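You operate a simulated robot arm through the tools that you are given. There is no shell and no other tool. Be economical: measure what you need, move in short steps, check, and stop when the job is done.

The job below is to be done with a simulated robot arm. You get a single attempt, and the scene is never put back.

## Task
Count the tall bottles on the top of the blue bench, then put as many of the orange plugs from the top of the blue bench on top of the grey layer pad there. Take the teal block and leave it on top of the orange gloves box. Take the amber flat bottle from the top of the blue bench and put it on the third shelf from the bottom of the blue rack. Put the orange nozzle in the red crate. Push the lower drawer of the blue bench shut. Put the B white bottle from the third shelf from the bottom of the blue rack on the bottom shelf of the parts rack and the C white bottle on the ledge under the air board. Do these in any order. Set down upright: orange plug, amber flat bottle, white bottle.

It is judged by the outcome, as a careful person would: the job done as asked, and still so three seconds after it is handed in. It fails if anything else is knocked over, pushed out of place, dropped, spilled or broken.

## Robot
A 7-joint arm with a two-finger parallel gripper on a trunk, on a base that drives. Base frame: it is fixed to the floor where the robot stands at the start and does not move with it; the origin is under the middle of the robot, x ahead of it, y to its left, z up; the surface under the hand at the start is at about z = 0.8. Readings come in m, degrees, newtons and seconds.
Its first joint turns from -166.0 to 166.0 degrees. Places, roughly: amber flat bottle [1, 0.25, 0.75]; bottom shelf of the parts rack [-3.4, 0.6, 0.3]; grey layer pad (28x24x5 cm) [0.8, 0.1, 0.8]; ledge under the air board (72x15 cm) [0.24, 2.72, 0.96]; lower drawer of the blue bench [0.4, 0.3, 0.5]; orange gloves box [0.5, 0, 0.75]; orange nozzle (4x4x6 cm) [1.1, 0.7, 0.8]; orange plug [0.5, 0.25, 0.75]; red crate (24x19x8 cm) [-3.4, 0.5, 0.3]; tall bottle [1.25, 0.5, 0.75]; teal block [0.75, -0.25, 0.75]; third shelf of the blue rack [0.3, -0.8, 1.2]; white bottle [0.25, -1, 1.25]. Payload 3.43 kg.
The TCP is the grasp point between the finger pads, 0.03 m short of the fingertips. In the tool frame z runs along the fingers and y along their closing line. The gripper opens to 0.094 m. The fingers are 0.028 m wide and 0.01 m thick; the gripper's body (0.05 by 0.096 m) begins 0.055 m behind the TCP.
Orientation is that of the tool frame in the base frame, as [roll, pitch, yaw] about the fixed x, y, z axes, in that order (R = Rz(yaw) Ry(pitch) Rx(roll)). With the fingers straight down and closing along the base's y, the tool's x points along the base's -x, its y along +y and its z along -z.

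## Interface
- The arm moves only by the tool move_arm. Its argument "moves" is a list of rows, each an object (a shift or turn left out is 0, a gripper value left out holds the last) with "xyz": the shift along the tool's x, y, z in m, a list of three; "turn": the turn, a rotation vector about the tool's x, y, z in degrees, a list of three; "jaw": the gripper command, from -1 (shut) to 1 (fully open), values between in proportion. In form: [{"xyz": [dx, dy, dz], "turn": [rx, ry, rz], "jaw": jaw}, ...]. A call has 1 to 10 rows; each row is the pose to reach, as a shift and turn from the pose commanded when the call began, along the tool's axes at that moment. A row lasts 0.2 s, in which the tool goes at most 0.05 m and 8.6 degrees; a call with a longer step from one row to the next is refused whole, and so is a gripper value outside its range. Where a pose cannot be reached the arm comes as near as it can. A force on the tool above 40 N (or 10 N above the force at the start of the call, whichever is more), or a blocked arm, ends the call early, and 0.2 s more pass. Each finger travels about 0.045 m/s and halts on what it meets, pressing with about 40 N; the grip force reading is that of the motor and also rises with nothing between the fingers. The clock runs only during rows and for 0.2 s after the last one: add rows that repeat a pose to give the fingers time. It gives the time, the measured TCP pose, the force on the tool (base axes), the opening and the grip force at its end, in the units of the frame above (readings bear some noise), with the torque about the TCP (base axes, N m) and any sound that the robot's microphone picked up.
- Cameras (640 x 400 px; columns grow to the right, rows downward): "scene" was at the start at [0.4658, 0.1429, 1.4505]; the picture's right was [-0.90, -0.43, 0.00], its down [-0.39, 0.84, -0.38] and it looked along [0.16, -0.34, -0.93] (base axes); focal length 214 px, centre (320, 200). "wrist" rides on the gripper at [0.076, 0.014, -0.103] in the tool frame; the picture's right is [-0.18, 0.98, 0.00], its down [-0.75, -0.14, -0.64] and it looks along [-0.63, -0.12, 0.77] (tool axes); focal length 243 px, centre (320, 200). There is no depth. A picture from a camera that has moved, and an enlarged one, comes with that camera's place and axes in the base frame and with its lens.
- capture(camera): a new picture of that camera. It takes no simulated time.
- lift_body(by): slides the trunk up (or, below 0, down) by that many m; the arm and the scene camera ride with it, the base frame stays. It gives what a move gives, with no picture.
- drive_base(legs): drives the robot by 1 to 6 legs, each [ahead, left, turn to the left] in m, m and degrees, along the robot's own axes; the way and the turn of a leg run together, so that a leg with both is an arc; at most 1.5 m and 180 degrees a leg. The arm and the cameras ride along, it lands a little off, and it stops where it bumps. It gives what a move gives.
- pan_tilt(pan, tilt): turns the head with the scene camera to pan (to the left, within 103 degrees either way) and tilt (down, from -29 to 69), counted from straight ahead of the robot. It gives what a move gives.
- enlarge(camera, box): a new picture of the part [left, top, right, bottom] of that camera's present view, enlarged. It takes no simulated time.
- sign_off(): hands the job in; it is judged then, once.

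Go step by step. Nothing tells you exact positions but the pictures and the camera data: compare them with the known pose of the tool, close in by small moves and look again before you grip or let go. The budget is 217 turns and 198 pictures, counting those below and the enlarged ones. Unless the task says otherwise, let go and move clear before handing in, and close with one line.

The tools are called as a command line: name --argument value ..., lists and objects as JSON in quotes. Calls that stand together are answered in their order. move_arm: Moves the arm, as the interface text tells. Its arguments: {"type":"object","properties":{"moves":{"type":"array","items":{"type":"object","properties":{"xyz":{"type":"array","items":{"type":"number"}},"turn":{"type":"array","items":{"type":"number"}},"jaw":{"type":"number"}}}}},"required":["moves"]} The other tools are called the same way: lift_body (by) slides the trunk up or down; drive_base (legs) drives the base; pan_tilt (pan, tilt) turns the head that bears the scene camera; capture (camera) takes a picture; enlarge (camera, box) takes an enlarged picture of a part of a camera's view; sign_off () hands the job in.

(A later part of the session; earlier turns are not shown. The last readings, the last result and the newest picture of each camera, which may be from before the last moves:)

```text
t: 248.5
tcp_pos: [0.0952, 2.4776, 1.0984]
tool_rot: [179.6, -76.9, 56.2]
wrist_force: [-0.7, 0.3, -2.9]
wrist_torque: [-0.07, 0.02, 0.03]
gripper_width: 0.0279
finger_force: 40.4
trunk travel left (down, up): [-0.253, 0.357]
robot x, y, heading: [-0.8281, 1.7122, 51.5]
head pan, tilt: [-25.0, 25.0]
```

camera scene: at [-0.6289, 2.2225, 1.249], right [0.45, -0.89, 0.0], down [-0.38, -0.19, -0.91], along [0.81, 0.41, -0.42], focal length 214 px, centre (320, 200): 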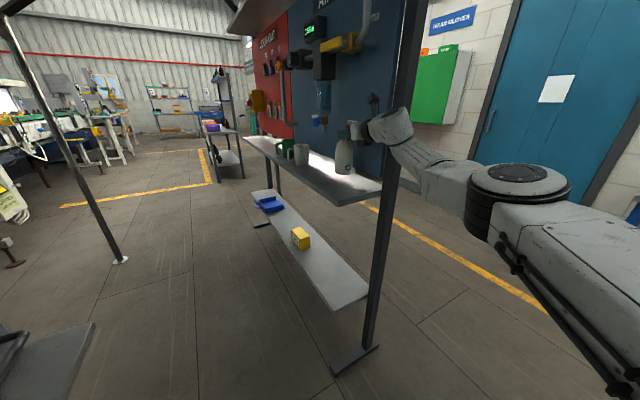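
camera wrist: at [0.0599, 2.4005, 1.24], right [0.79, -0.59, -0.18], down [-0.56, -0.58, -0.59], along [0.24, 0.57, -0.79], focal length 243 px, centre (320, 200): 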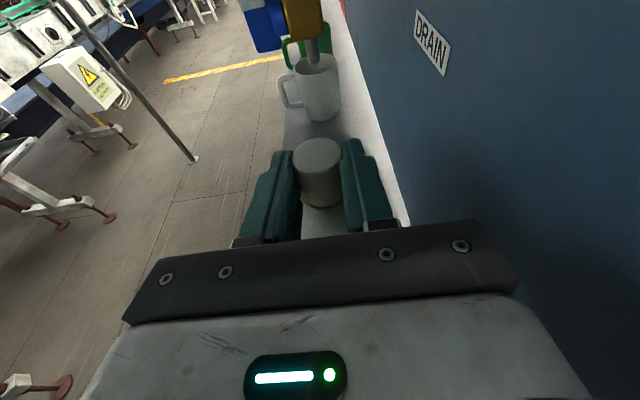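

lift_body --by -0.003

lift_body --by -0.003

enlarge --camera "scene" --box '[300, 120, 380, 180]'

```text
t: 249.0
tcp_pos: [0.0963, 2.4771, 1.0955]
tool_rot: [179.6, -76.9, 56.1]
wrist_force: [0.4, 0.0, -2.7]
wrist_torque: [-0.03, -0.02, 0.04]
gripper_width: 0.028
finger_force: 40.1
trunk travel left (down, up): [-0.25, 0.36]
robot x, y, heading: [-0.8338, 1.7145, 51.4]
head pan, tilt: [-25.0, 25.0]
```

```text
t: 249.6
tcp_pos: [0.0972, 2.4777, 1.092]
tool_rot: [179.7, -76.9, 56.3]
wrist_force: [-0.4, -0.1, -3.4]
wrist_torque: [-0.03, 0.0, -0.01]
gripper_width: 0.028
finger_force: 39.9
trunk travel left (down, up): [-0.247, 0.363]
robot x, y, heading: [-0.8344, 1.7135, 51.4]
head pan, tilt: [-25.0, 25.0]
```

```text
6.67 times, centred on (340, 150) of scene
camera zoom: at [-0.6288, 2.2226, 1.2059], right [0.45, -0.89, 0.0], down [-0.38, -0.19, -0.91], along [0.81, 0.4, -0.42], focal length 1430 px, centre (187, 533)
```

zoom: 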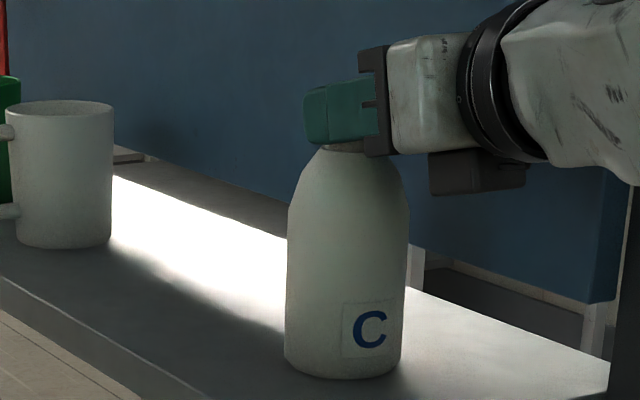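

lift_body --by -0.003

lift_body --by -0.002

lift_body --by -0.002

```text
t: 250.1
tcp_pos: [0.0972, 2.4771, 1.0913]
tool_rot: [179.8, -77.1, 56.0]
wrist_force: [1.3, 0.5, 8.1]
wrist_torque: [0.16, 0.16, 0.02]
gripper_width: 0.0281
finger_force: 39.6
trunk travel left (down, up): [-0.244, 0.366]
robot x, y, heading: [-0.831, 1.7129, 51.3]
head pan, tilt: [-25.0, 25.0]
```

```text
t: 250.6
tcp_pos: [0.0957, 2.4755, 1.0923]
tool_rot: [179.5, -77.1, 56.0]
wrist_force: [3.9, 3.6, 22.4]
wrist_torque: [0.42, -0.2, 0.01]
gripper_width: 0.0281
finger_force: 39.9
trunk travel left (down, up): [-0.242, 0.368]
robot x, y, heading: [-0.8301, 1.7119, 51.7]
head pan, tilt: [-25.0, 25.0]
```

```text
t: 251.1
tcp_pos: [0.095, 2.4765, 1.0925]
tool_rot: [179.3, -77.3, 56.4]
wrist_force: [5.5, 6.4, 32.6]
wrist_torque: [0.84, -0.41, -0.06]
gripper_width: 0.028
finger_force: 39.9
trunk travel left (down, up): [-0.24, 0.37]
robot x, y, heading: [-0.8318, 1.7121, 51.6]
head pan, tilt: [-25.0, 25.0]
```

Contact reached; relieve the pressure slightly, then open and back off along the ledge.

lift_body --by 0.004

move_arm --moves '[{"jaw": -0.2}, {"jaw": 0.2}, {"jaw": 0.2}, {"jaw": 0.2}, {"jaw": 0.2}]'

capture --camera "wrist"

enlarge --camera "scene" --box '[300, 100, 420, 190]'

```text
t: 251.6
tcp_pos: [0.0959, 2.4764, 1.0917]
tool_rot: [179.3, -77.0, 56.6]
wrist_force: [6.3, 5.3, 22.5]
wrist_torque: [0.95, -0.43, -0.14]
gripper_width: 0.0279
finger_force: 39.4
trunk travel left (down, up): [-0.244, 0.366]
robot x, y, heading: [-0.8347, 1.714, 51.4]
head pan, tilt: [-25.0, 25.0]
```

```text
t: 252.8
tcp_pos: [0.0977, 2.4774, 1.0887]
tool_rot: [179.6, -76.9, 56.2]
wrist_force: [-0.1, 0.0, 0.1]
wrist_torque: [0.01, 0.0, 0.02]
gripper_width: 0.0563
finger_force: 0.1
trunk travel left (down, up): [-0.244, 0.366]
robot x, y, heading: [-0.8353, 1.7162, 51.5]
head pan, tilt: [-25.0, 25.0]
```

```text
59 pictures are left
camera wrist: at [0.0608, 2.4008, 1.1865], right [0.79, -0.59, -0.18], down [-0.56, -0.58, -0.59], along [0.24, 0.56, -0.79], focal length 243 px, centre (320, 200)
```

wrist: 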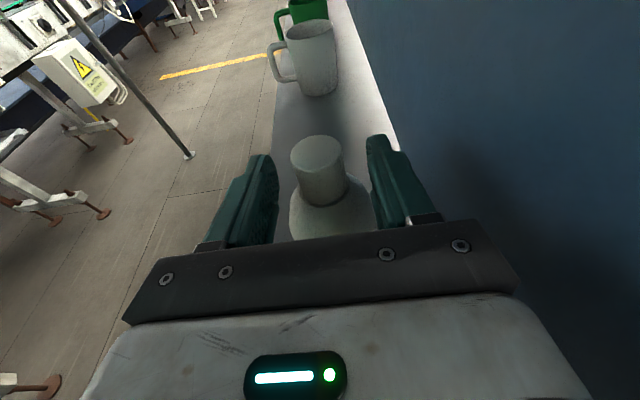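

```text
4.44 times, centred on (360, 145) of scene
camera zoom: at [-0.6289, 2.2225, 1.203], right [0.45, -0.89, 0.0], down [-0.38, -0.19, -0.91], along [0.81, 0.41, -0.42], focal length 953 px, centre (142, 444)
```

zoom: 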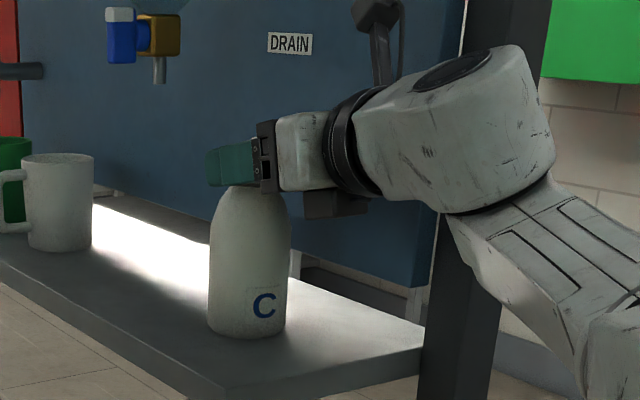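

C stands freely. Lift straight up off the cap, then back away.

lift_body --by 0.1

drive_base --legs '[[-0.45, 0, 0]]'

lift_body --by 0.26

enlarge --camera "scene" --box '[220, 100, 400, 240]'

```text
t: 254.2
tcp_pos: [0.0963, 2.4771, 1.1889]
tool_rot: [179.6, -76.8, 56.2]
wrist_force: [-0.6, 0.4, -0.4]
wrist_torque: [-0.01, 0.0, 0.01]
gripper_width: 0.0564
finger_force: 0.0
trunk travel left (down, up): [-0.344, 0.266]
robot x, y, heading: [-0.835, 1.715, 51.6]
head pan, tilt: [-25.0, 25.0]
```

```text
t: 256.9
tcp_pos: [-0.1838, 2.123, 1.1887]
tool_rot: [179.5, -76.9, 56.1]
wrist_force: [-1.2, 0.8, -0.8]
wrist_torque: [0.04, 0.05, 0.02]
gripper_width: 0.0561
finger_force: 0.1
trunk travel left (down, up): [-0.344, 0.266]
robot x, y, heading: [-1.1149, 1.3615, 51.5]
head pan, tilt: [-25.0, 25.0]
```

```text
t: 259.6
tcp_pos: [-0.1833, 2.1228, 1.4496]
tool_rot: [179.7, -76.9, 56.0]
wrist_force: [0.3, 0.6, 1.3]
wrist_torque: [-0.01, -0.01, 0.0]
gripper_width: 0.0566
finger_force: 0.1
trunk travel left (down, up): [-0.604, 0.006]
robot x, y, heading: [-1.1155, 1.3627, 51.6]
head pan, tilt: [-25.0, 25.0]
```

```text
2.86 times, centred on (310, 170) of scene
camera zoom: at [-0.9091, 1.8689, 1.5629], right [0.45, -0.9, 0.0], down [-0.38, -0.19, -0.91], along [0.81, 0.4, -0.42], focal length 613 px, centre (349, 286)
```

zoom: 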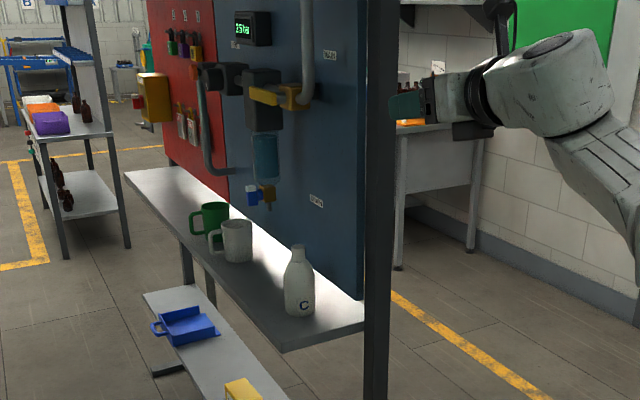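

C is done. Next bottle B: back away from the canopy post, turn to face the blue rack obliquely, and adjust the tool.

drive_base --legs '[[-0.62, 0, 0], [0, 0, -106]]'

move_arm --moves '[{"turn": [-5, -3.5, 0]}, {"turn": [-9.5, -7, 0]}]'

pan_tilt --pan -10 --tilt 15

capture --camera "scene"

```text
t: 267.6
tcp_pos: [-1.0296, -0.2438, 1.4483]
tool_rot: [179.6, -77.0, -49.8]
wrist_force: [-0.6, -0.5, 0.4]
wrist_torque: [-0.01, -0.04, 0.03]
gripper_width: 0.0565
finger_force: 0.1
trunk travel left (down, up): [-0.604, 0.006]
robot x, y, heading: [-1.5025, 0.857, -54.3]
head pan, tilt: [-25.0, 25.0]
```

```text
t: 268.2
tcp_pos: [-1.0306, -0.2474, 1.4499]
tool_rot: [173.5, -71.6, -51.1]
wrist_force: [-0.3, 0.0, 0.2]
wrist_torque: [0.02, 0.02, 0.02]
gripper_width: 0.0564
finger_force: 0.1
trunk travel left (down, up): [-0.604, 0.006]
robot x, y, heading: [-1.5069, 0.8571, -54.6]
head pan, tilt: [-25.0, 25.0]
```

```text
t: 269.0
tcp_pos: [-1.0289, -0.2473, 1.45]
tool_rot: [173.5, -71.7, -51.0]
wrist_force: [-0.4, -0.6, 0.1]
wrist_torque: [0.0, -0.02, 0.02]
gripper_width: 0.0563
finger_force: 0.1
trunk travel left (down, up): [-0.604, 0.006]
robot x, y, heading: [-1.5051, 0.8587, -54.3]
head pan, tilt: [-10.0, 15.0]
```

```text
56 pictures are left
camera scene: at [-1.0511, 0.5284, 1.5792], right [-0.9, -0.43, 0.0], down [-0.11, 0.23, -0.97], along [0.42, -0.87, -0.26], focal length 214 px, centre (320, 200)
```

scene: 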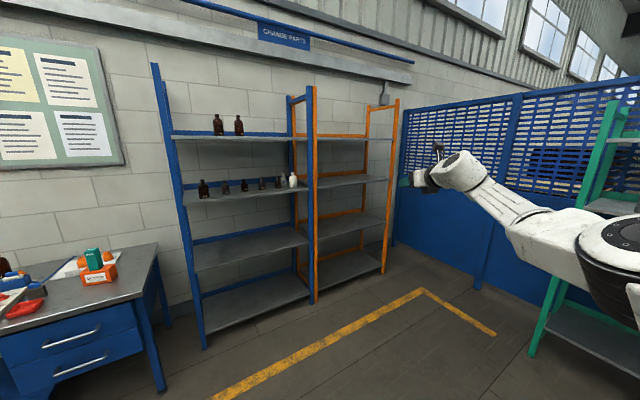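

The tool now points ~23° right of the rack normal with 18° down tilt. Lower a little and drive to the pre-approach point for B.

lift_body --by -0.09

drive_base --legs '[[0.95, 0.43, 0]]'

pan_tilt --pan 10 --tilt 25

capture --camera "scene"

capture --camera "wrist"

```text
t: 270.2
tcp_pos: [-1.03, -0.2465, 1.3617]
tool_rot: [173.5, -71.7, -51.1]
wrist_force: [0.3, -0.1, -0.6]
wrist_torque: [0.02, 0.02, 0.02]
gripper_width: 0.0565
finger_force: 0.1
trunk travel left (down, up): [-0.514, 0.096]
robot x, y, heading: [-1.509, 0.8553, -54.6]
head pan, tilt: [-10.0, 15.0]
```

```text
t: 275.6
tcp_pos: [-0.1342, -0.7724, 1.3597]
tool_rot: [173.5, -71.7, -51.9]
wrist_force: [0.4, -0.4, 0.0]
wrist_torque: [0.0, -0.03, 0.0]
gripper_width: 0.0564
finger_force: 0.0
trunk travel left (down, up): [-0.514, 0.096]
robot x, y, heading: [-0.5938, 0.339, -55.2]
head pan, tilt: [-10.0, 15.0]
```

```text
t: 276.4
tcp_pos: [-0.1345, -0.7714, 1.3608]
tool_rot: [173.5, -71.8, -51.8]
wrist_force: [0.4, -0.4, 0.4]
wrist_torque: [0.01, -0.03, 0.02]
gripper_width: 0.0562
finger_force: 0.2
trunk travel left (down, up): [-0.514, 0.096]
robot x, y, heading: [-0.595, 0.3427, -55.5]
head pan, tilt: [10.0, 25.0]
```

```text
55 pictures are left
camera scene: at [-0.1205, 0.0227, 1.473], right [-0.71, -0.7, 0.0], down [-0.3, 0.3, -0.91], along [0.64, -0.64, -0.42], focal length 214 px, centre (320, 200)
```

scene: 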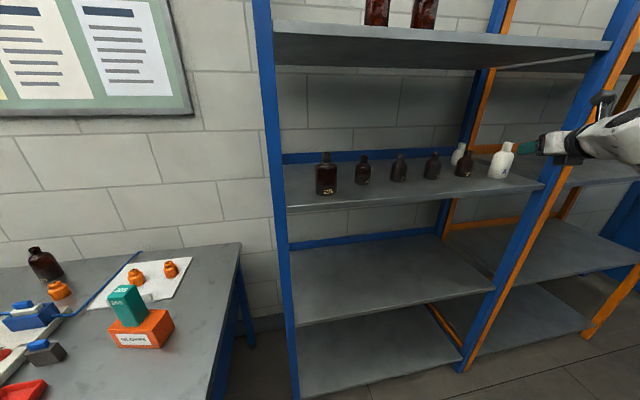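

```text
54 pictures are left
camera wrist: at [-0.1837, -0.7153, 1.4649], right [-0.87, -0.48, -0.14], down [-0.34, 0.78, -0.52], along [0.36, -0.4, -0.84], focal length 243 px, centre (320, 200)
```

wrist: 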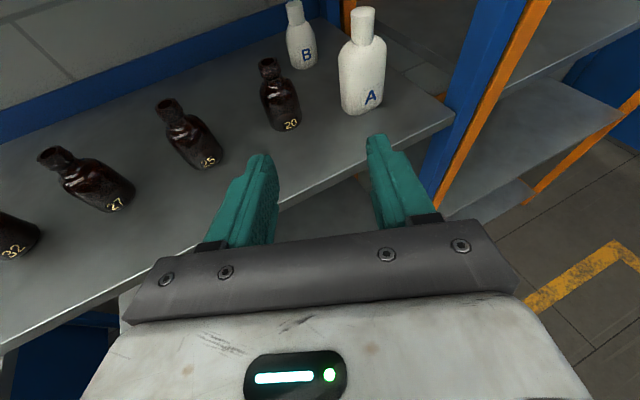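

B is at about (0.117,-1.114), cap top ≈1.30; A is ~10 cm to the right of my approach line. Drive 0.28 m in, slightly left.

drive_base --legs '[[0.28, 0.024, 0]]'

capture --camera "wrist"

capture --camera "scene"

```text
t: 278.4
tcp_pos: [0.0368, -0.9889, 1.3598]
tool_rot: [173.6, -71.6, -52.1]
wrist_force: [-0.5, 1.6, 0.1]
wrist_torque: [0.0, 0.0, -0.02]
gripper_width: 0.0564
finger_force: 0.1
trunk travel left (down, up): [-0.514, 0.096]
robot x, y, heading: [-0.4161, 0.1273, -55.6]
head pan, tilt: [10.0, 25.0]
```

```text
53 pictures are left
camera wrist: at [-0.0119, -0.9324, 1.4649], right [-0.87, -0.47, -0.14], down [-0.34, 0.78, -0.52], along [0.35, -0.41, -0.84], focal length 243 px, centre (320, 200)
```

wrist: 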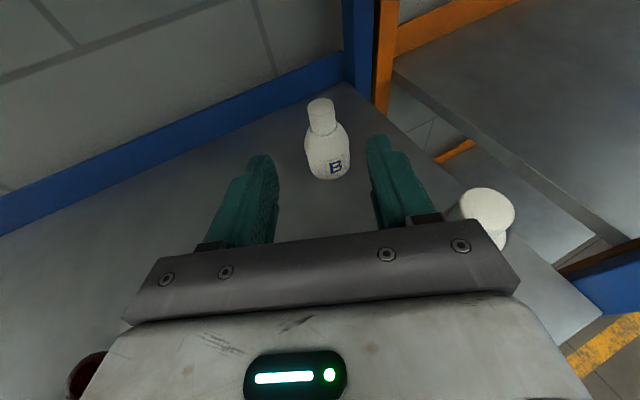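

```text
52 pictures are left
camera scene: at [0.0556, -0.1947, 1.473], right [-0.71, -0.7, 0.0], down [-0.3, 0.3, -0.91], along [0.63, -0.65, -0.42], focal length 214 px, centre (320, 200)
```

scene: 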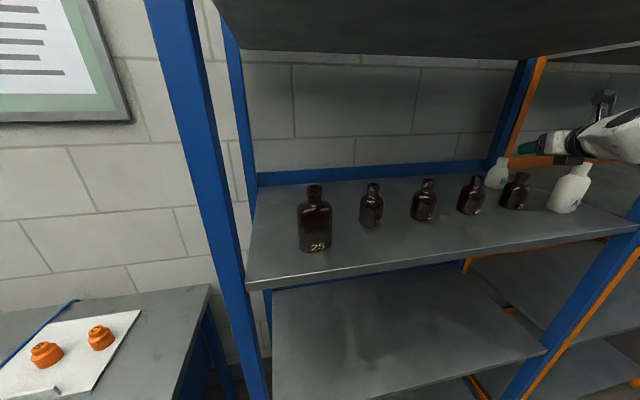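

B lies exactly on the tool line, 14.7 cm ahead. Drive in at this height, then lower with the trunk.

drive_base --legs '[[0.146, -0.009, 0]]'

capture --camera "wrist"

```text
t: 279.7
tcp_pos: [0.1085, -1.1152, 1.3595]
tool_rot: [173.5, -71.6, -52.2]
wrist_force: [0.2, -0.3, -0.1]
wrist_torque: [-0.01, 0.02, -0.01]
gripper_width: 0.0564
finger_force: 0.1
trunk travel left (down, up): [-0.514, 0.096]
robot x, y, heading: [-0.3457, 0.0018, -55.6]
head pan, tilt: [10.0, 25.0]
```

```text
51 pictures are left
camera wrist: at [0.0596, -1.0572, 1.4647], right [-0.87, -0.47, -0.14], down [-0.34, 0.78, -0.52], along [0.35, -0.41, -0.84], focal length 243 px, centre (320, 200)
```

wrist: 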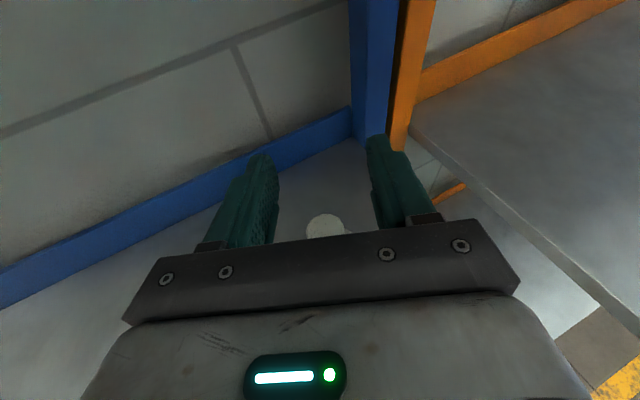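

Directly above B's cap. Lower 7.2 cm by trunk and grip.

lift_body --by -0.072

capture --camera "wrist"

capture --camera "scene"

```text
t: 280.8
tcp_pos: [0.109, -1.1144, 1.2879]
tool_rot: [173.5, -71.8, -52.2]
wrist_force: [0.0, 0.7, 0.7]
wrist_torque: [0.01, 0.02, 0.01]
gripper_width: 0.0562
finger_force: 0.0
trunk travel left (down, up): [-0.442, 0.168]
robot x, y, heading: [-0.3441, -0.0021, -55.5]
head pan, tilt: [10.0, 25.0]
```

```text
50 pictures are left
camera wrist: at [0.0596, -1.0572, 1.3928], right [-0.87, -0.47, -0.14], down [-0.34, 0.78, -0.52], along [0.35, -0.41, -0.84], focal length 243 px, centre (320, 200)
```

wrist: 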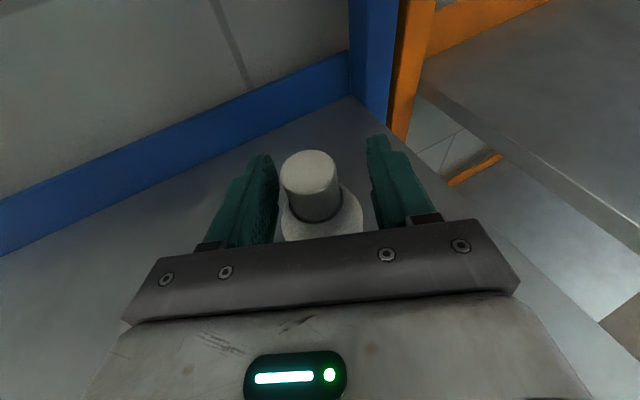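

```text
49 pictures are left
camera scene: at [0.1288, -0.3196, 1.401], right [-0.72, -0.7, 0.0], down [-0.3, 0.3, -0.91], along [0.63, -0.65, -0.42], focal length 214 px, centre (320, 200)
```

scene: 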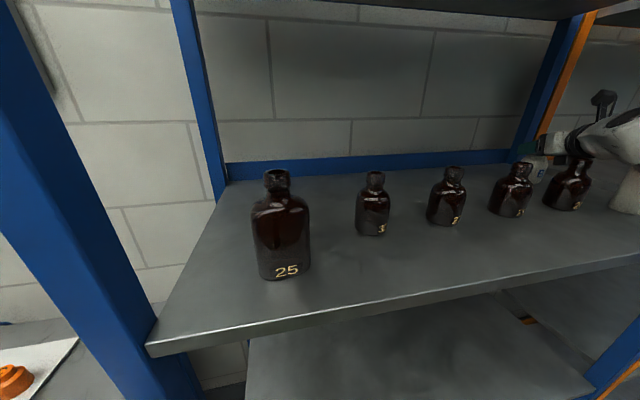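

move_arm --moves '[{"jaw": -1}, {"jaw": -1}, {"jaw": -1}, {"jaw": -1}, {"jaw": -1}]'

lift_body --by 0.03

capture --camera "wrist"

```text
t: 282.0
tcp_pos: [0.1078, -1.1131, 1.2887]
tool_rot: [173.6, -71.8, -52.3]
wrist_force: [3.4, 0.6, 6.8]
wrist_torque: [0.12, -0.47, 0.0]
gripper_width: 0.0321
finger_force: 39.3
trunk travel left (down, up): [-0.442, 0.168]
robot x, y, heading: [-0.3473, 0.0026, -55.7]
head pan, tilt: [10.0, 25.0]
```

```text
t: 282.8
tcp_pos: [0.108, -1.1136, 1.3167]
tool_rot: [173.4, -71.7, -52.3]
wrist_force: [0.2, -0.4, -2.1]
wrist_torque: [0.04, 0.0, 0.0]
gripper_width: 0.0323
finger_force: 39.9
trunk travel left (down, up): [-0.472, 0.138]
robot x, y, heading: [-0.3436, 0.0011, -55.9]
head pan, tilt: [10.0, 25.0]
```

```text
48 pictures are left
camera wrist: at [0.0596, -1.0575, 1.422], right [-0.87, -0.47, -0.14], down [-0.34, 0.79, -0.52], along [0.35, -0.41, -0.84], focal length 243 px, centre (320, 200)
```

wrist: 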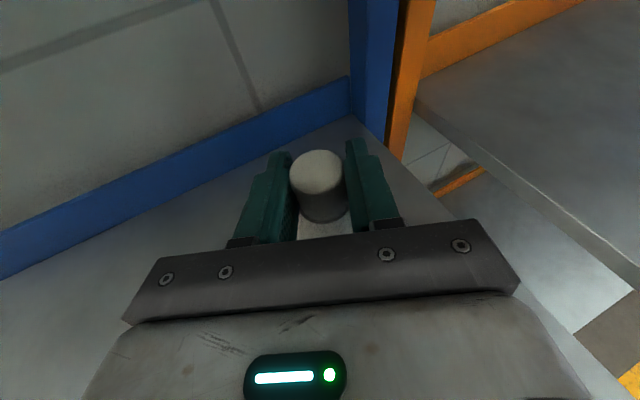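

B held. Lift to z≈1.41 and back out along the same line.

lift_body --by 0.095

drive_base --legs '[[-0.5, 0.03, 0]]'

capture --camera "scene"

capture --camera "wrist"

```text
t: 284.1
tcp_pos: [0.1086, -1.1161, 1.412]
tool_rot: [173.5, -71.6, -52.2]
wrist_force: [-0.2, 0.3, -1.8]
wrist_torque: [0.0, 0.02, 0.0]
gripper_width: 0.032
finger_force: 40.0
trunk travel left (down, up): [-0.567, 0.043]
robot x, y, heading: [-0.344, 0.0062, -55.7]
head pan, tilt: [10.0, 25.0]
```

```text
t: 287.0
tcp_pos: [-0.1467, -0.6838, 1.4126]
tool_rot: [173.5, -71.6, -52.2]
wrist_force: [0.4, 0.1, -2.1]
wrist_torque: [0.0, -0.02, -0.01]
gripper_width: 0.032
finger_force: 39.9
trunk travel left (down, up): [-0.567, 0.043]
robot x, y, heading: [-0.6028, 0.4307, -55.3]
head pan, tilt: [10.0, 25.0]
```

```text
47 pictures are left
camera scene: at [-0.1271, 0.1104, 1.5259], right [-0.71, -0.7, 0.0], down [-0.3, 0.3, -0.91], along [0.64, -0.65, -0.42], focal length 214 px, centre (320, 200)
```

scene: 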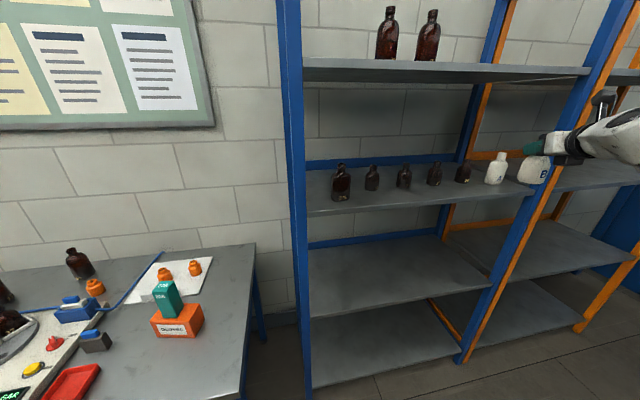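

```text
46 pictures are left
camera wrist: at [-0.1946, -0.6274, 1.5175], right [-0.87, -0.47, -0.14], down [-0.34, 0.78, -0.52], along [0.35, -0.4, -0.84], focal length 243 px, centre (320, 200)
```

wrist: 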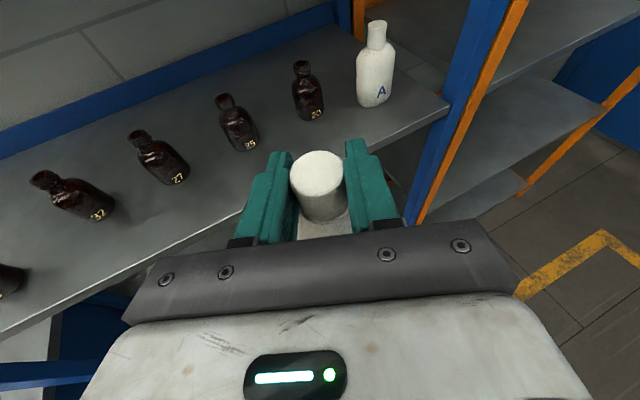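

B is out and all else stands. Now turn to the west and look for the parts rack near (-3.4,0.6).

drive_base --legs '[[0, 0, -124]]'

pan_tilt --pan 5 --tilt 18

capture --camera "scene"

```text
t: 292.6
tcp_pos: [-1.7758, 0.7095, 1.4133]
tool_rot: [173.5, -71.6, -177.7]
wrist_force: [1.1, -0.3, -2.5]
wrist_torque: [0.04, -0.05, 0.0]
gripper_width: 0.0278
finger_force: 39.8
trunk travel left (down, up): [-0.567, 0.043]
robot x, y, heading: [-0.5997, 0.4311, 178.8]
head pan, tilt: [10.0, 25.0]
```

```text
t: 293.3
tcp_pos: [-1.7749, 0.7094, 1.4134]
tool_rot: [173.4, -71.6, -177.7]
wrist_force: [0.3, 0.3, -1.5]
wrist_torque: [-0.01, -0.01, 0.04]
gripper_width: 0.0282
finger_force: 39.9
trunk travel left (down, up): [-0.567, 0.043]
robot x, y, heading: [-0.6007, 0.4329, 178.9]
head pan, tilt: [5.0, 18.0]
```

```text
45 pictures are left
camera scene: at [-1.1422, 0.2381, 1.5372], right [-0.07, 1.0, 0.0], down [0.31, 0.02, -0.95], along [-0.95, -0.06, -0.31], focal length 214 px, centre (320, 200)
```

scene: 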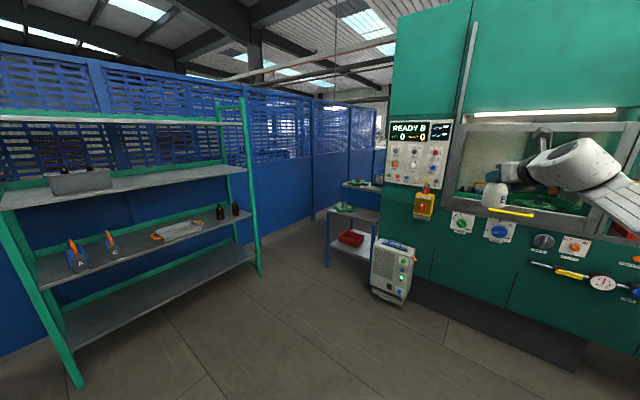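

The grip width changed from 32 to 28 mm; check the bottle with the wrist camera.

capture --camera "wrist"

enlarge --camera "scene" --box '[440, 110, 640, 235]'

enlarge --camera "scene" --box '[310, 160, 430, 310]'

```text
44 pictures are left
camera wrist: at [-1.7013, 0.7152, 1.5173], right [0.12, 0.98, -0.14], down [0.84, -0.18, -0.52], along [-0.53, -0.05, -0.84], focal length 243 px, centre (320, 200)
```

wrist: 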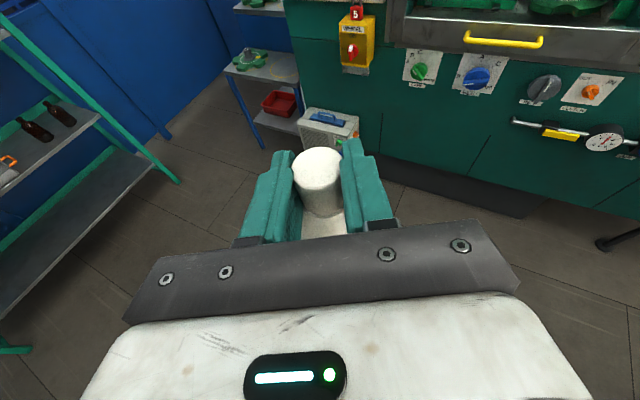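

```text
3.20 times, centred on (540, 172) of scene
camera zoom: at [-1.1422, 0.2381, 1.5372], right [-0.07, 1.0, 0.0], down [0.31, 0.02, -0.95], along [-0.95, -0.06, -0.31], focal length 686 px, centre (-384, 288)
```

zoom: 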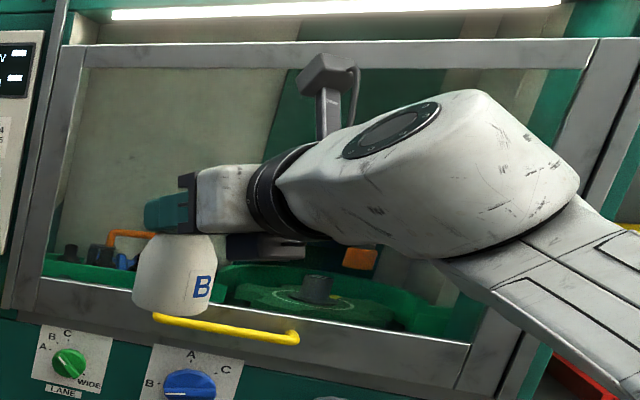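

```text
2.67 times, centred on (370, 235) of scene
camera zoom: at [-1.1422, 0.2381, 1.5372], right [-0.07, 1.0, 0.0], down [0.31, 0.02, -0.95], along [-0.95, -0.06, -0.31], focal length 572 px, centre (187, 107)
```

zoom: 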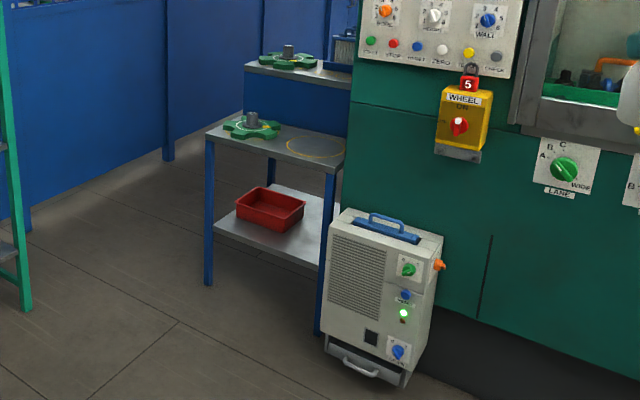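

B is still held upright. The parts rack is the small table in the corner (bottom shelf z≈0.31, red crate on it, front edge f≈-2.85). I square up to it (heading 145°) and approach.

drive_base --legs '[[0, 0, -33.8], [0.22, 0.78, 0], [0.22, 0.78, 0]]'

lift_body --by -0.4

pan_tilt --pan -15 --tilt 30

capture --camera "scene"

```text
t: 303.3
tcp_pos: [-2.6854, 0.2704, 1.4119]
tool_rot: [173.6, -71.6, 148.4]
wrist_force: [0.2, -0.2, -2.0]
wrist_torque: [-0.01, -0.03, 0.0]
gripper_width: 0.0278
finger_force: 40.3
trunk travel left (down, up): [-0.567, 0.043]
robot x, y, heading: [-1.8709, -0.6153, 144.9]
head pan, tilt: [5.0, 18.0]
```

```text
t: 307.1
tcp_pos: [-2.6864, 0.2702, 1.0124]
tool_rot: [173.5, -71.6, 148.3]
wrist_force: [-0.4, 0.2, -1.6]
wrist_torque: [-0.03, -0.03, -0.02]
gripper_width: 0.028
finger_force: 40.3
trunk travel left (down, up): [-0.167, 0.443]
robot x, y, heading: [-1.8713, -0.6152, 144.8]
head pan, tilt: [5.0, 18.0]
```

```text
t: 308.0
tcp_pos: [-2.6851, 0.2716, 1.0137]
tool_rot: [173.6, -71.6, 148.4]
wrist_force: [-1.2, -0.5, -3.1]
wrist_torque: [0.0, -0.02, 0.03]
gripper_width: 0.0279
finger_force: 39.9
trunk travel left (down, up): [-0.167, 0.443]
robot x, y, heading: [-1.8674, -0.6154, 144.9]
head pan, tilt: [-15.0, 30.0]
```

```text
41 pictures are left
camera scene: at [-2.402, -0.4513, 1.118], right [0.77, 0.64, 0.0], down [0.32, -0.38, -0.87], along [-0.56, 0.66, -0.5], focal length 214 px, centre (320, 200)
```

scene: 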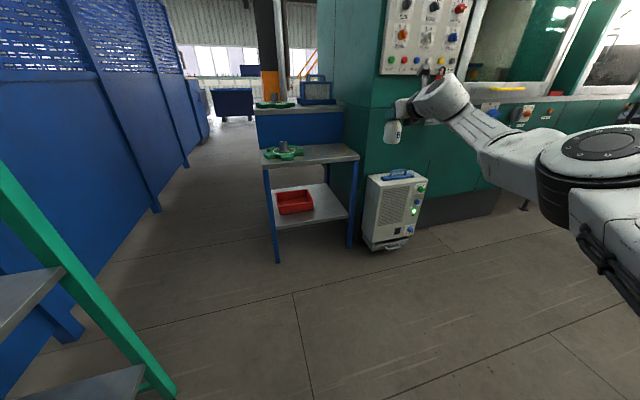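

enlarge --camera "scene" --box '[240, 90, 440, 270]'

```text
2.22 times, centred on (340, 180) of scene
camera zoom: at [-2.402, -0.4513, 1.118], right [0.77, 0.64, 0.0], down [0.32, -0.38, -0.87], along [-0.56, 0.66, -0.5], focal length 477 px, centre (276, 244)
```

zoom: 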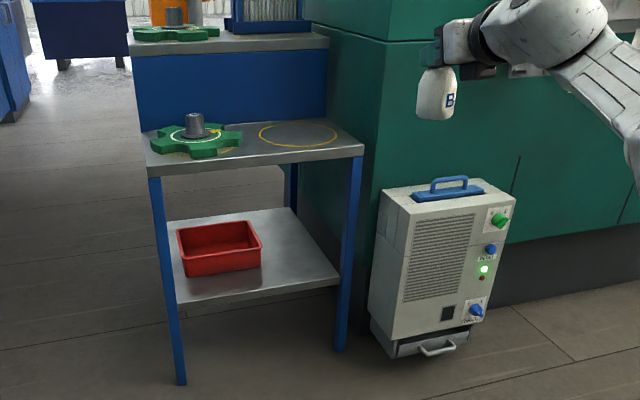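

Shelf top z≈0.30; the free spot right of the crate is at about (-3.195,0.59). Lower the trunk fully, then lower the arm.

lift_body --by -0.165

move_arm --moves '[{"xyz": [-0.038, -0.0015, 0.0025]}, {"xyz": [-0.076, -0.003, 0.005]}, {"xyz": [-0.114, -0.0045, 0.0075]}, {"xyz": [-0.152, -0.006, 0.01]}, {"xyz": [-0.19, -0.0075, 0.0125]}]'

capture --camera "scene"

```text
t: 309.9
tcp_pos: [-2.6856, 0.2712, 0.8471]
tool_rot: [173.5, -71.5, 148.4]
wrist_force: [-0.3, 0.1, -1.8]
wrist_torque: [0.01, -0.01, -0.04]
gripper_width: 0.0279
finger_force: 40.0
trunk travel left (down, up): [-0.002, 0.608]
robot x, y, heading: [-1.8714, -0.6142, 144.7]
head pan, tilt: [-15.0, 30.0]
```

```text
t: 311.1
tcp_pos: [-2.6654, 0.289, 0.6603]
tool_rot: [173.3, -71.6, 148.5]
wrist_force: [0.1, -0.1, -2.3]
wrist_torque: [-0.02, -0.05, 0.0]
gripper_width: 0.0277
finger_force: 40.3
out of reach, approached as far as the arm can: row 1, 2, 3, 4, 5
trunk travel left (down, up): [-0.002, 0.608]
robot x, y, heading: [-1.8719, -0.6152, 144.9]
head pan, tilt: [-15.0, 30.0]
```

```text
39 pictures are left
camera scene: at [-2.4018, -0.4513, 0.9532], right [0.77, 0.64, 0.0], down [0.32, -0.38, -0.87], along [-0.56, 0.66, -0.5], focal length 214 px, centre (320, 200)
```

scene: 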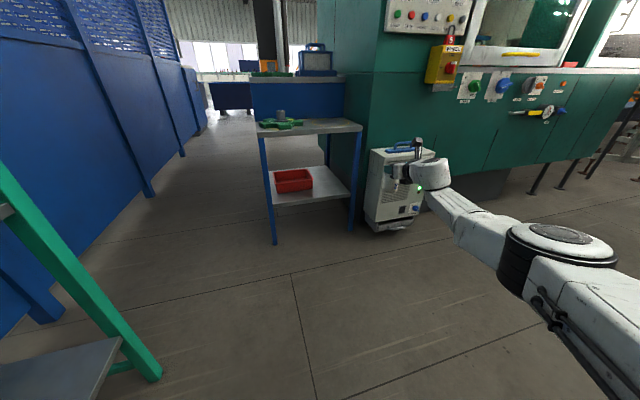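

move_arm --moves '[{"xyz": [-0.044, -0.0015, 0.0]}, {"xyz": [-0.088, -0.003, 0.0]}, {"xyz": [-0.132, -0.0045, 0.0]}, {"xyz": [-0.176, -0.006, 0.001]}, {"xyz": [-0.22, -0.0075, 0.002]}, {"xyz": [-0.2625, -0.009, 0.0025]}]'

capture --camera "scene"

capture --camera "wrist"

```text
t: 312.4
tcp_pos: [-2.6056, 0.2341, 0.409]
tool_rot: [173.4, -71.7, 148.6]
wrist_force: [-1.0, 0.0, -0.5]
wrist_torque: [-0.03, -0.05, -0.03]
gripper_width: 0.0275
finger_force: 39.5
out of reach, approached as far as the arm can: row 1, 2, 3, 4, 5
trunk travel left (down, up): [-0.002, 0.608]
robot x, y, heading: [-1.8683, -0.6165, 144.7]
head pan, tilt: [-15.0, 30.0]
```

```text
38 pictures are left
camera scene: at [-2.4021, -0.4516, 0.953], right [0.77, 0.64, 0.0], down [0.32, -0.38, -0.87], along [-0.56, 0.66, -0.5], focal length 214 px, centre (320, 200)
```

scene: 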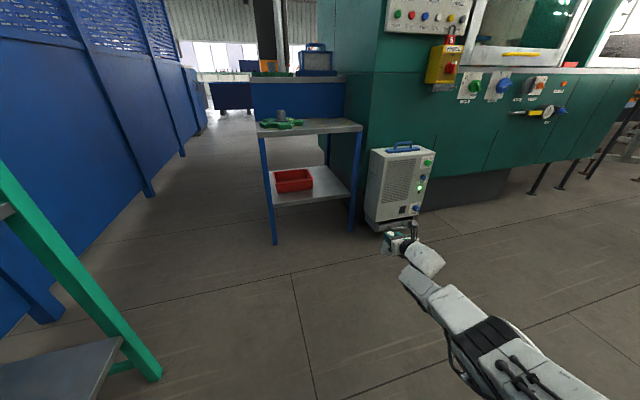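

```text
37 pictures are left
camera wrist: at [-2.5416, 0.1967, 0.5134], right [0.65, 0.75, -0.14], down [0.59, -0.61, -0.52], along [-0.47, 0.26, -0.84], focal length 243 px, centre (320, 200)
```

wrist: 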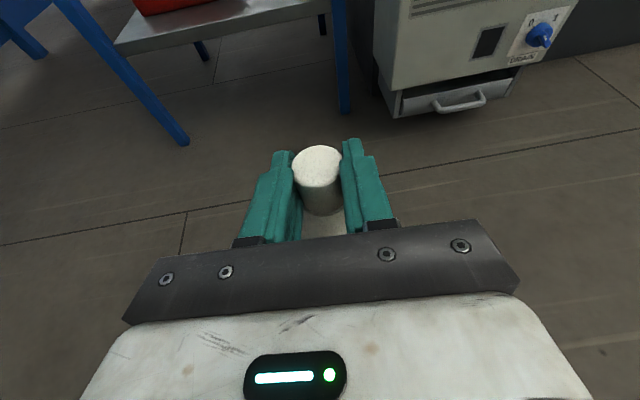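

The hand is at shelf level. Raise 3 cm for margin and drive toward the rack.

lift_body --by 0.035

drive_base --legs '[[0.4, 0.045, 0]]'

capture --camera "wrist"

capture --camera "scene"

```text
t: 313.2
tcp_pos: [-2.6034, 0.2343, 0.4422]
tool_rot: [173.4, -71.6, 148.3]
wrist_force: [0.0, -0.2, -2.7]
wrist_torque: [-0.01, -0.02, -0.05]
gripper_width: 0.0278
finger_force: 40.0
trunk travel left (down, up): [-0.037, 0.573]
robot x, y, heading: [-1.8683, -0.6159, 145.0]
head pan, tilt: [-15.0, 30.0]
```

```text
t: 315.7
tcp_pos: [-2.9428, 0.4255, 0.443]
tool_rot: [173.5, -71.6, 148.0]
wrist_force: [-0.6, 0.3, -2.0]
wrist_torque: [-0.01, 0.0, 0.03]
gripper_width: 0.028
finger_force: 40.6
trunk travel left (down, up): [-0.037, 0.573]
robot x, y, heading: [-2.2124, -0.4287, 144.5]
head pan, tilt: [-15.0, 30.0]
```

```text
36 pictures are left
camera wrist: at [-2.88, 0.388, 0.5481], right [0.66, 0.74, -0.14], down [0.59, -0.62, -0.52], along [-0.47, 0.26, -0.84], focal length 243 px, centre (320, 200)
```

wrist: 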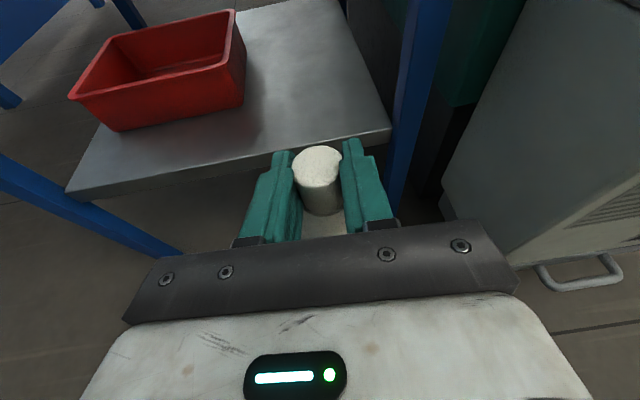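

```text
35 pictures are left
camera scene: at [-2.744, -0.2614, 0.988], right [0.77, 0.64, 0.0], down [0.32, -0.39, -0.87], along [-0.55, 0.67, -0.5], focal length 214 px, centre (320, 200)
```

scene: 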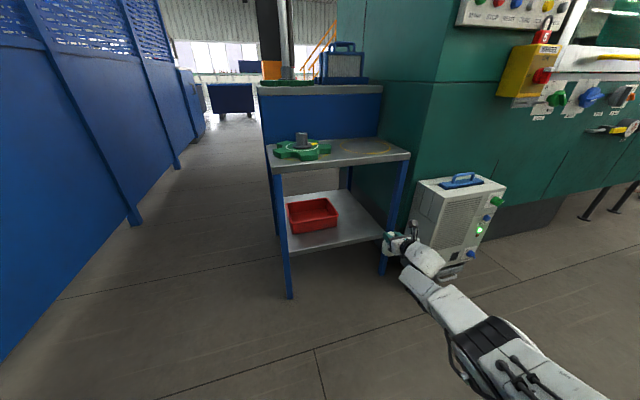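

Straight ahead lies the free strip between crate and right post. Drive 0.30 m in.

drive_base --legs '[[0.3, 0.012, 0]]'

capture --camera "wrist"

enlarge --camera "scene" --box '[260, 120, 500, 300]'

```text
t: 317.8
tcp_pos: [-3.1988, 0.593, 0.4429]
tool_rot: [173.4, -71.6, 148.0]
wrist_force: [-0.7, 1.5, -2.0]
wrist_torque: [0.0, -0.02, -0.01]
gripper_width: 0.0278
finger_force: 40.2
trunk travel left (down, up): [-0.037, 0.573]
robot x, y, heading: [-2.4643, -0.2615, 144.8]
head pan, tilt: [-15.0, 30.0]
```

```text
34 pictures are left
camera wrist: at [-3.1352, 0.5555, 0.548], right [0.66, 0.74, -0.14], down [0.59, -0.62, -0.52], along [-0.47, 0.26, -0.84], focal length 243 px, centre (320, 200)
```

wrist: 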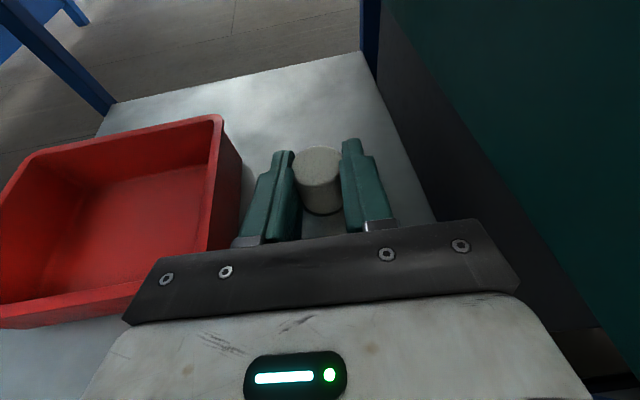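

```text
2.22 times, centred on (380, 210) of scene
camera zoom: at [-2.9998, -0.094, 0.988], right [0.77, 0.64, 0.0], down [0.32, -0.39, -0.87], along [-0.55, 0.67, -0.5], focal length 477 px, centre (187, 178)
```

zoom: 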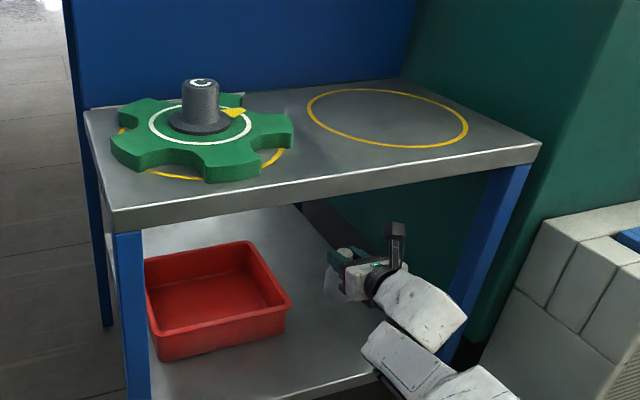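

B is over the free strip. Lower by trunk in steps.

lift_body --by -0.03

lift_body --by -0.006

move_arm --moves '[{"xyz": [-0.0038, 0, 0.0012]}]'

```text
t: 318.5
tcp_pos: [-3.1988, 0.5919, 0.4131]
tool_rot: [173.5, -71.5, 148.0]
wrist_force: [-0.1, 0.7, -1.4]
wrist_torque: [-0.02, 0.01, 0.05]
gripper_width: 0.0277
finger_force: 39.9
trunk travel left (down, up): [-0.007, 0.603]
robot x, y, heading: [-2.469, -0.265, 144.4]
head pan, tilt: [-15.0, 30.0]
```

```text
t: 319.1
tcp_pos: [-3.1988, 0.5928, 0.407]
tool_rot: [173.5, -71.6, 148.0]
wrist_force: [0.6, -0.4, -1.5]
wrist_torque: [0.02, 0.01, 0.0]
gripper_width: 0.0278
finger_force: 39.9
trunk travel left (down, up): [-0.001, 0.609]
robot x, y, heading: [-2.4682, -0.2572, 144.5]
head pan, tilt: [-15.0, 30.0]
```

```text
t: 319.5
tcp_pos: [-3.1974, 0.5915, 0.4035]
tool_rot: [173.7, -71.6, 147.9]
wrist_force: [-0.4, 0.9, -1.1]
wrist_torque: [-0.01, -0.05, 0.0]
gripper_width: 0.0277
finger_force: 39.6
trunk travel left (down, up): [-0.001, 0.609]
robot x, y, heading: [-2.4687, -0.258, 144.6]
head pan, tilt: [-15.0, 30.0]
```

move_arm --moves '[{"xyz": [-0.0038, 0, 0.0012]}]'

move_arm --moves '[{"xyz": [-0.0028, 0, 0.001]}]'

enlarge --camera "scene" --box '[360, 190, 460, 270]'

```text
t: 319.9
tcp_pos: [-3.1956, 0.59, 0.4013]
tool_rot: [173.7, -71.5, 147.9]
wrist_force: [0.0, -0.5, -1.3]
wrist_torque: [0.0, -0.01, 0.0]
gripper_width: 0.0275
finger_force: 40.4
out of reach, approached as far as the arm can: row 1
trunk travel left (down, up): [-0.001, 0.609]
robot x, y, heading: [-2.4667, -0.2572, 144.6]
head pan, tilt: [-15.0, 30.0]
```

```text
t: 320.3
tcp_pos: [-3.1958, 0.5894, 0.3995]
tool_rot: [173.5, -71.5, 147.9]
wrist_force: [-0.9, 1.3, -1.7]
wrist_torque: [-0.02, 0.02, 0.03]
gripper_width: 0.0278
finger_force: 40.0
trunk travel left (down, up): [-0.001, 0.609]
robot x, y, heading: [-2.4676, -0.259, 144.7]
head pan, tilt: [-15.0, 30.0]
```

```text
5.00 times, centred on (410, 230) of scene
camera zoom: at [-2.9998, -0.094, 0.952], right [0.77, 0.64, 0.0], down [0.32, -0.39, -0.87], along [-0.55, 0.67, -0.5], focal length 1072 px, centre (-130, 50)
```

zoom: 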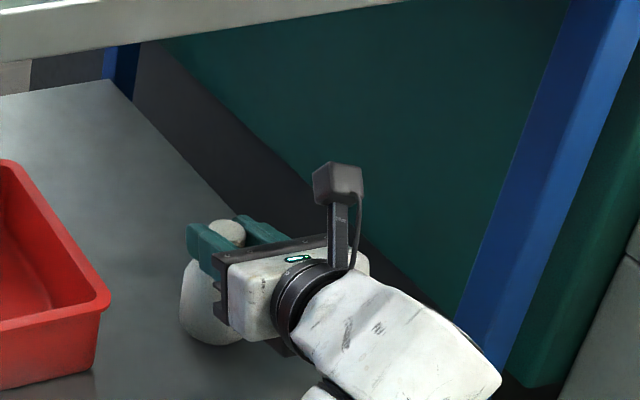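

move_arm --moves '[{"xyz": [-0.004, 0, 0.0005]}]'

move_arm --moves '[{"xyz": [-0.004, 0, 0.0005]}]'

move_arm --moves '[{"xyz": [-0.004, 0, 0.0005]}]'

```text
t: 320.7
tcp_pos: [-3.1922, 0.5881, 0.3968]
tool_rot: [173.7, -71.6, 148.0]
wrist_force: [-0.4, 0.0, -0.8]
wrist_torque: [-0.03, 0.01, 0.01]
gripper_width: 0.0278
finger_force: 39.7
out of reach, approached as far as the arm can: row 1
trunk travel left (down, up): [-0.001, 0.609]
robot x, y, heading: [-2.4657, -0.2603, 144.9]
head pan, tilt: [-15.0, 30.0]
```

```text
t: 321.1
tcp_pos: [-3.1914, 0.5865, 0.394]
tool_rot: [173.5, -71.5, 148.1]
wrist_force: [0.9, -0.2, -2.0]
wrist_torque: [-0.01, 0.01, 0.02]
gripper_width: 0.0279
finger_force: 40.2
trunk travel left (down, up): [-0.001, 0.609]
robot x, y, heading: [-2.4687, -0.2587, 144.5]
head pan, tilt: [-15.0, 30.0]
```

```text
t: 321.5
tcp_pos: [-3.1923, 0.5862, 0.3934]
tool_rot: [173.6, -71.5, 148.0]
wrist_force: [-0.2, -0.3, -1.6]
wrist_torque: [-0.04, -0.01, -0.01]
gripper_width: 0.0275
finger_force: 40.1
out of reach, approached as far as the arm can: row 1
trunk travel left (down, up): [-0.001, 0.609]
robot x, y, heading: [-2.4653, -0.261, 144.5]
head pan, tilt: [-15.0, 30.0]
```

move_arm --moves '[{"xyz": [-0.006, 0, -0.006]}]'

move_arm --moves '[{"xyz": [-0.004, 0, -0.003]}]'

move_arm --moves '[{"xyz": [-0.003, 0, -0.002]}]'

```text
t: 321.9
tcp_pos: [-3.1882, 0.5847, 0.3935]
tool_rot: [173.7, -71.9, 148.4]
wrist_force: [-5.3, 4.3, 14.3]
wrist_torque: [0.27, 0.77, -0.12]
gripper_width: 0.0276
finger_force: 40.3
out of reach, approached as far as the arm can: row 1
trunk travel left (down, up): [-0.001, 0.609]
robot x, y, heading: [-2.4661, -0.2597, 144.3]
head pan, tilt: [-15.0, 30.0]
```

```text
t: 322.3
tcp_pos: [-3.1872, 0.5844, 0.3933]
tool_rot: [173.8, -72.2, 148.4]
wrist_force: [-8.6, 5.7, 31.0]
wrist_torque: [0.23, 1.49, -0.15]
gripper_width: 0.0277
finger_force: 40.0
trunk travel left (down, up): [-0.001, 0.609]
robot x, y, heading: [-2.4669, -0.2642, 144.5]
head pan, tilt: [-15.0, 30.0]
```

```text
t: 322.7
tcp_pos: [-3.1864, 0.5847, 0.3932]
tool_rot: [173.5, -72.3, 148.8]
wrist_force: [-10.7, 4.2, 34.3]
wrist_torque: [0.06, 1.74, -0.23]
gripper_width: 0.0278
finger_force: 39.9
trunk travel left (down, up): [-0.001, 0.609]
robot x, y, heading: [-2.4651, -0.2566, 144.9]
head pan, tilt: [-15.0, 30.0]
```

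Contact. Relieve pressure and open.

lift_body --by 0.007

move_arm --moves '[{"jaw": -0.2}, {"jaw": 0.2}, {"jaw": 0.2}, {"jaw": 0.2}, {"jaw": 0.2}]'

capture --camera "wrist"

```text
t: 323.2
tcp_pos: [-3.1833, 0.5833, 0.3927]
tool_rot: [173.8, -71.6, 148.3]
wrist_force: [-3.4, -1.7, 24.5]
wrist_torque: [-0.27, 1.07, 0.04]
gripper_width: 0.0279
finger_force: 39.6
trunk travel left (down, up): [-0.008, 0.602]
robot x, y, heading: [-2.4662, -0.2631, 144.9]
head pan, tilt: [-15.0, 30.0]
```

```text
t: 324.4
tcp_pos: [-3.1822, 0.5833, 0.3882]
tool_rot: [173.9, -71.3, 147.9]
wrist_force: [-0.4, -0.7, 0.2]
wrist_torque: [-0.02, 0.0, -0.04]
gripper_width: 0.0563
finger_force: 0.0
trunk travel left (down, up): [-0.008, 0.602]
robot x, y, heading: [-2.4665, -0.2615, 144.7]
head pan, tilt: [-15.0, 30.0]
```

```text
31 pictures are left
camera wrist: at [-3.118, 0.5469, 0.4937], right [0.65, 0.74, -0.14], down [0.59, -0.62, -0.51], along [-0.47, 0.25, -0.85], focal length 243 px, centre (320, 200)
```

wrist: 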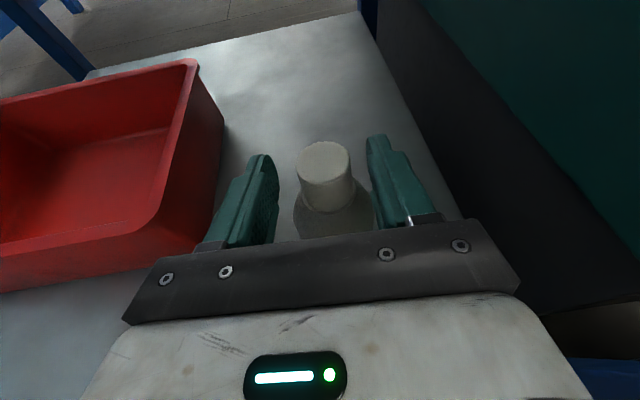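

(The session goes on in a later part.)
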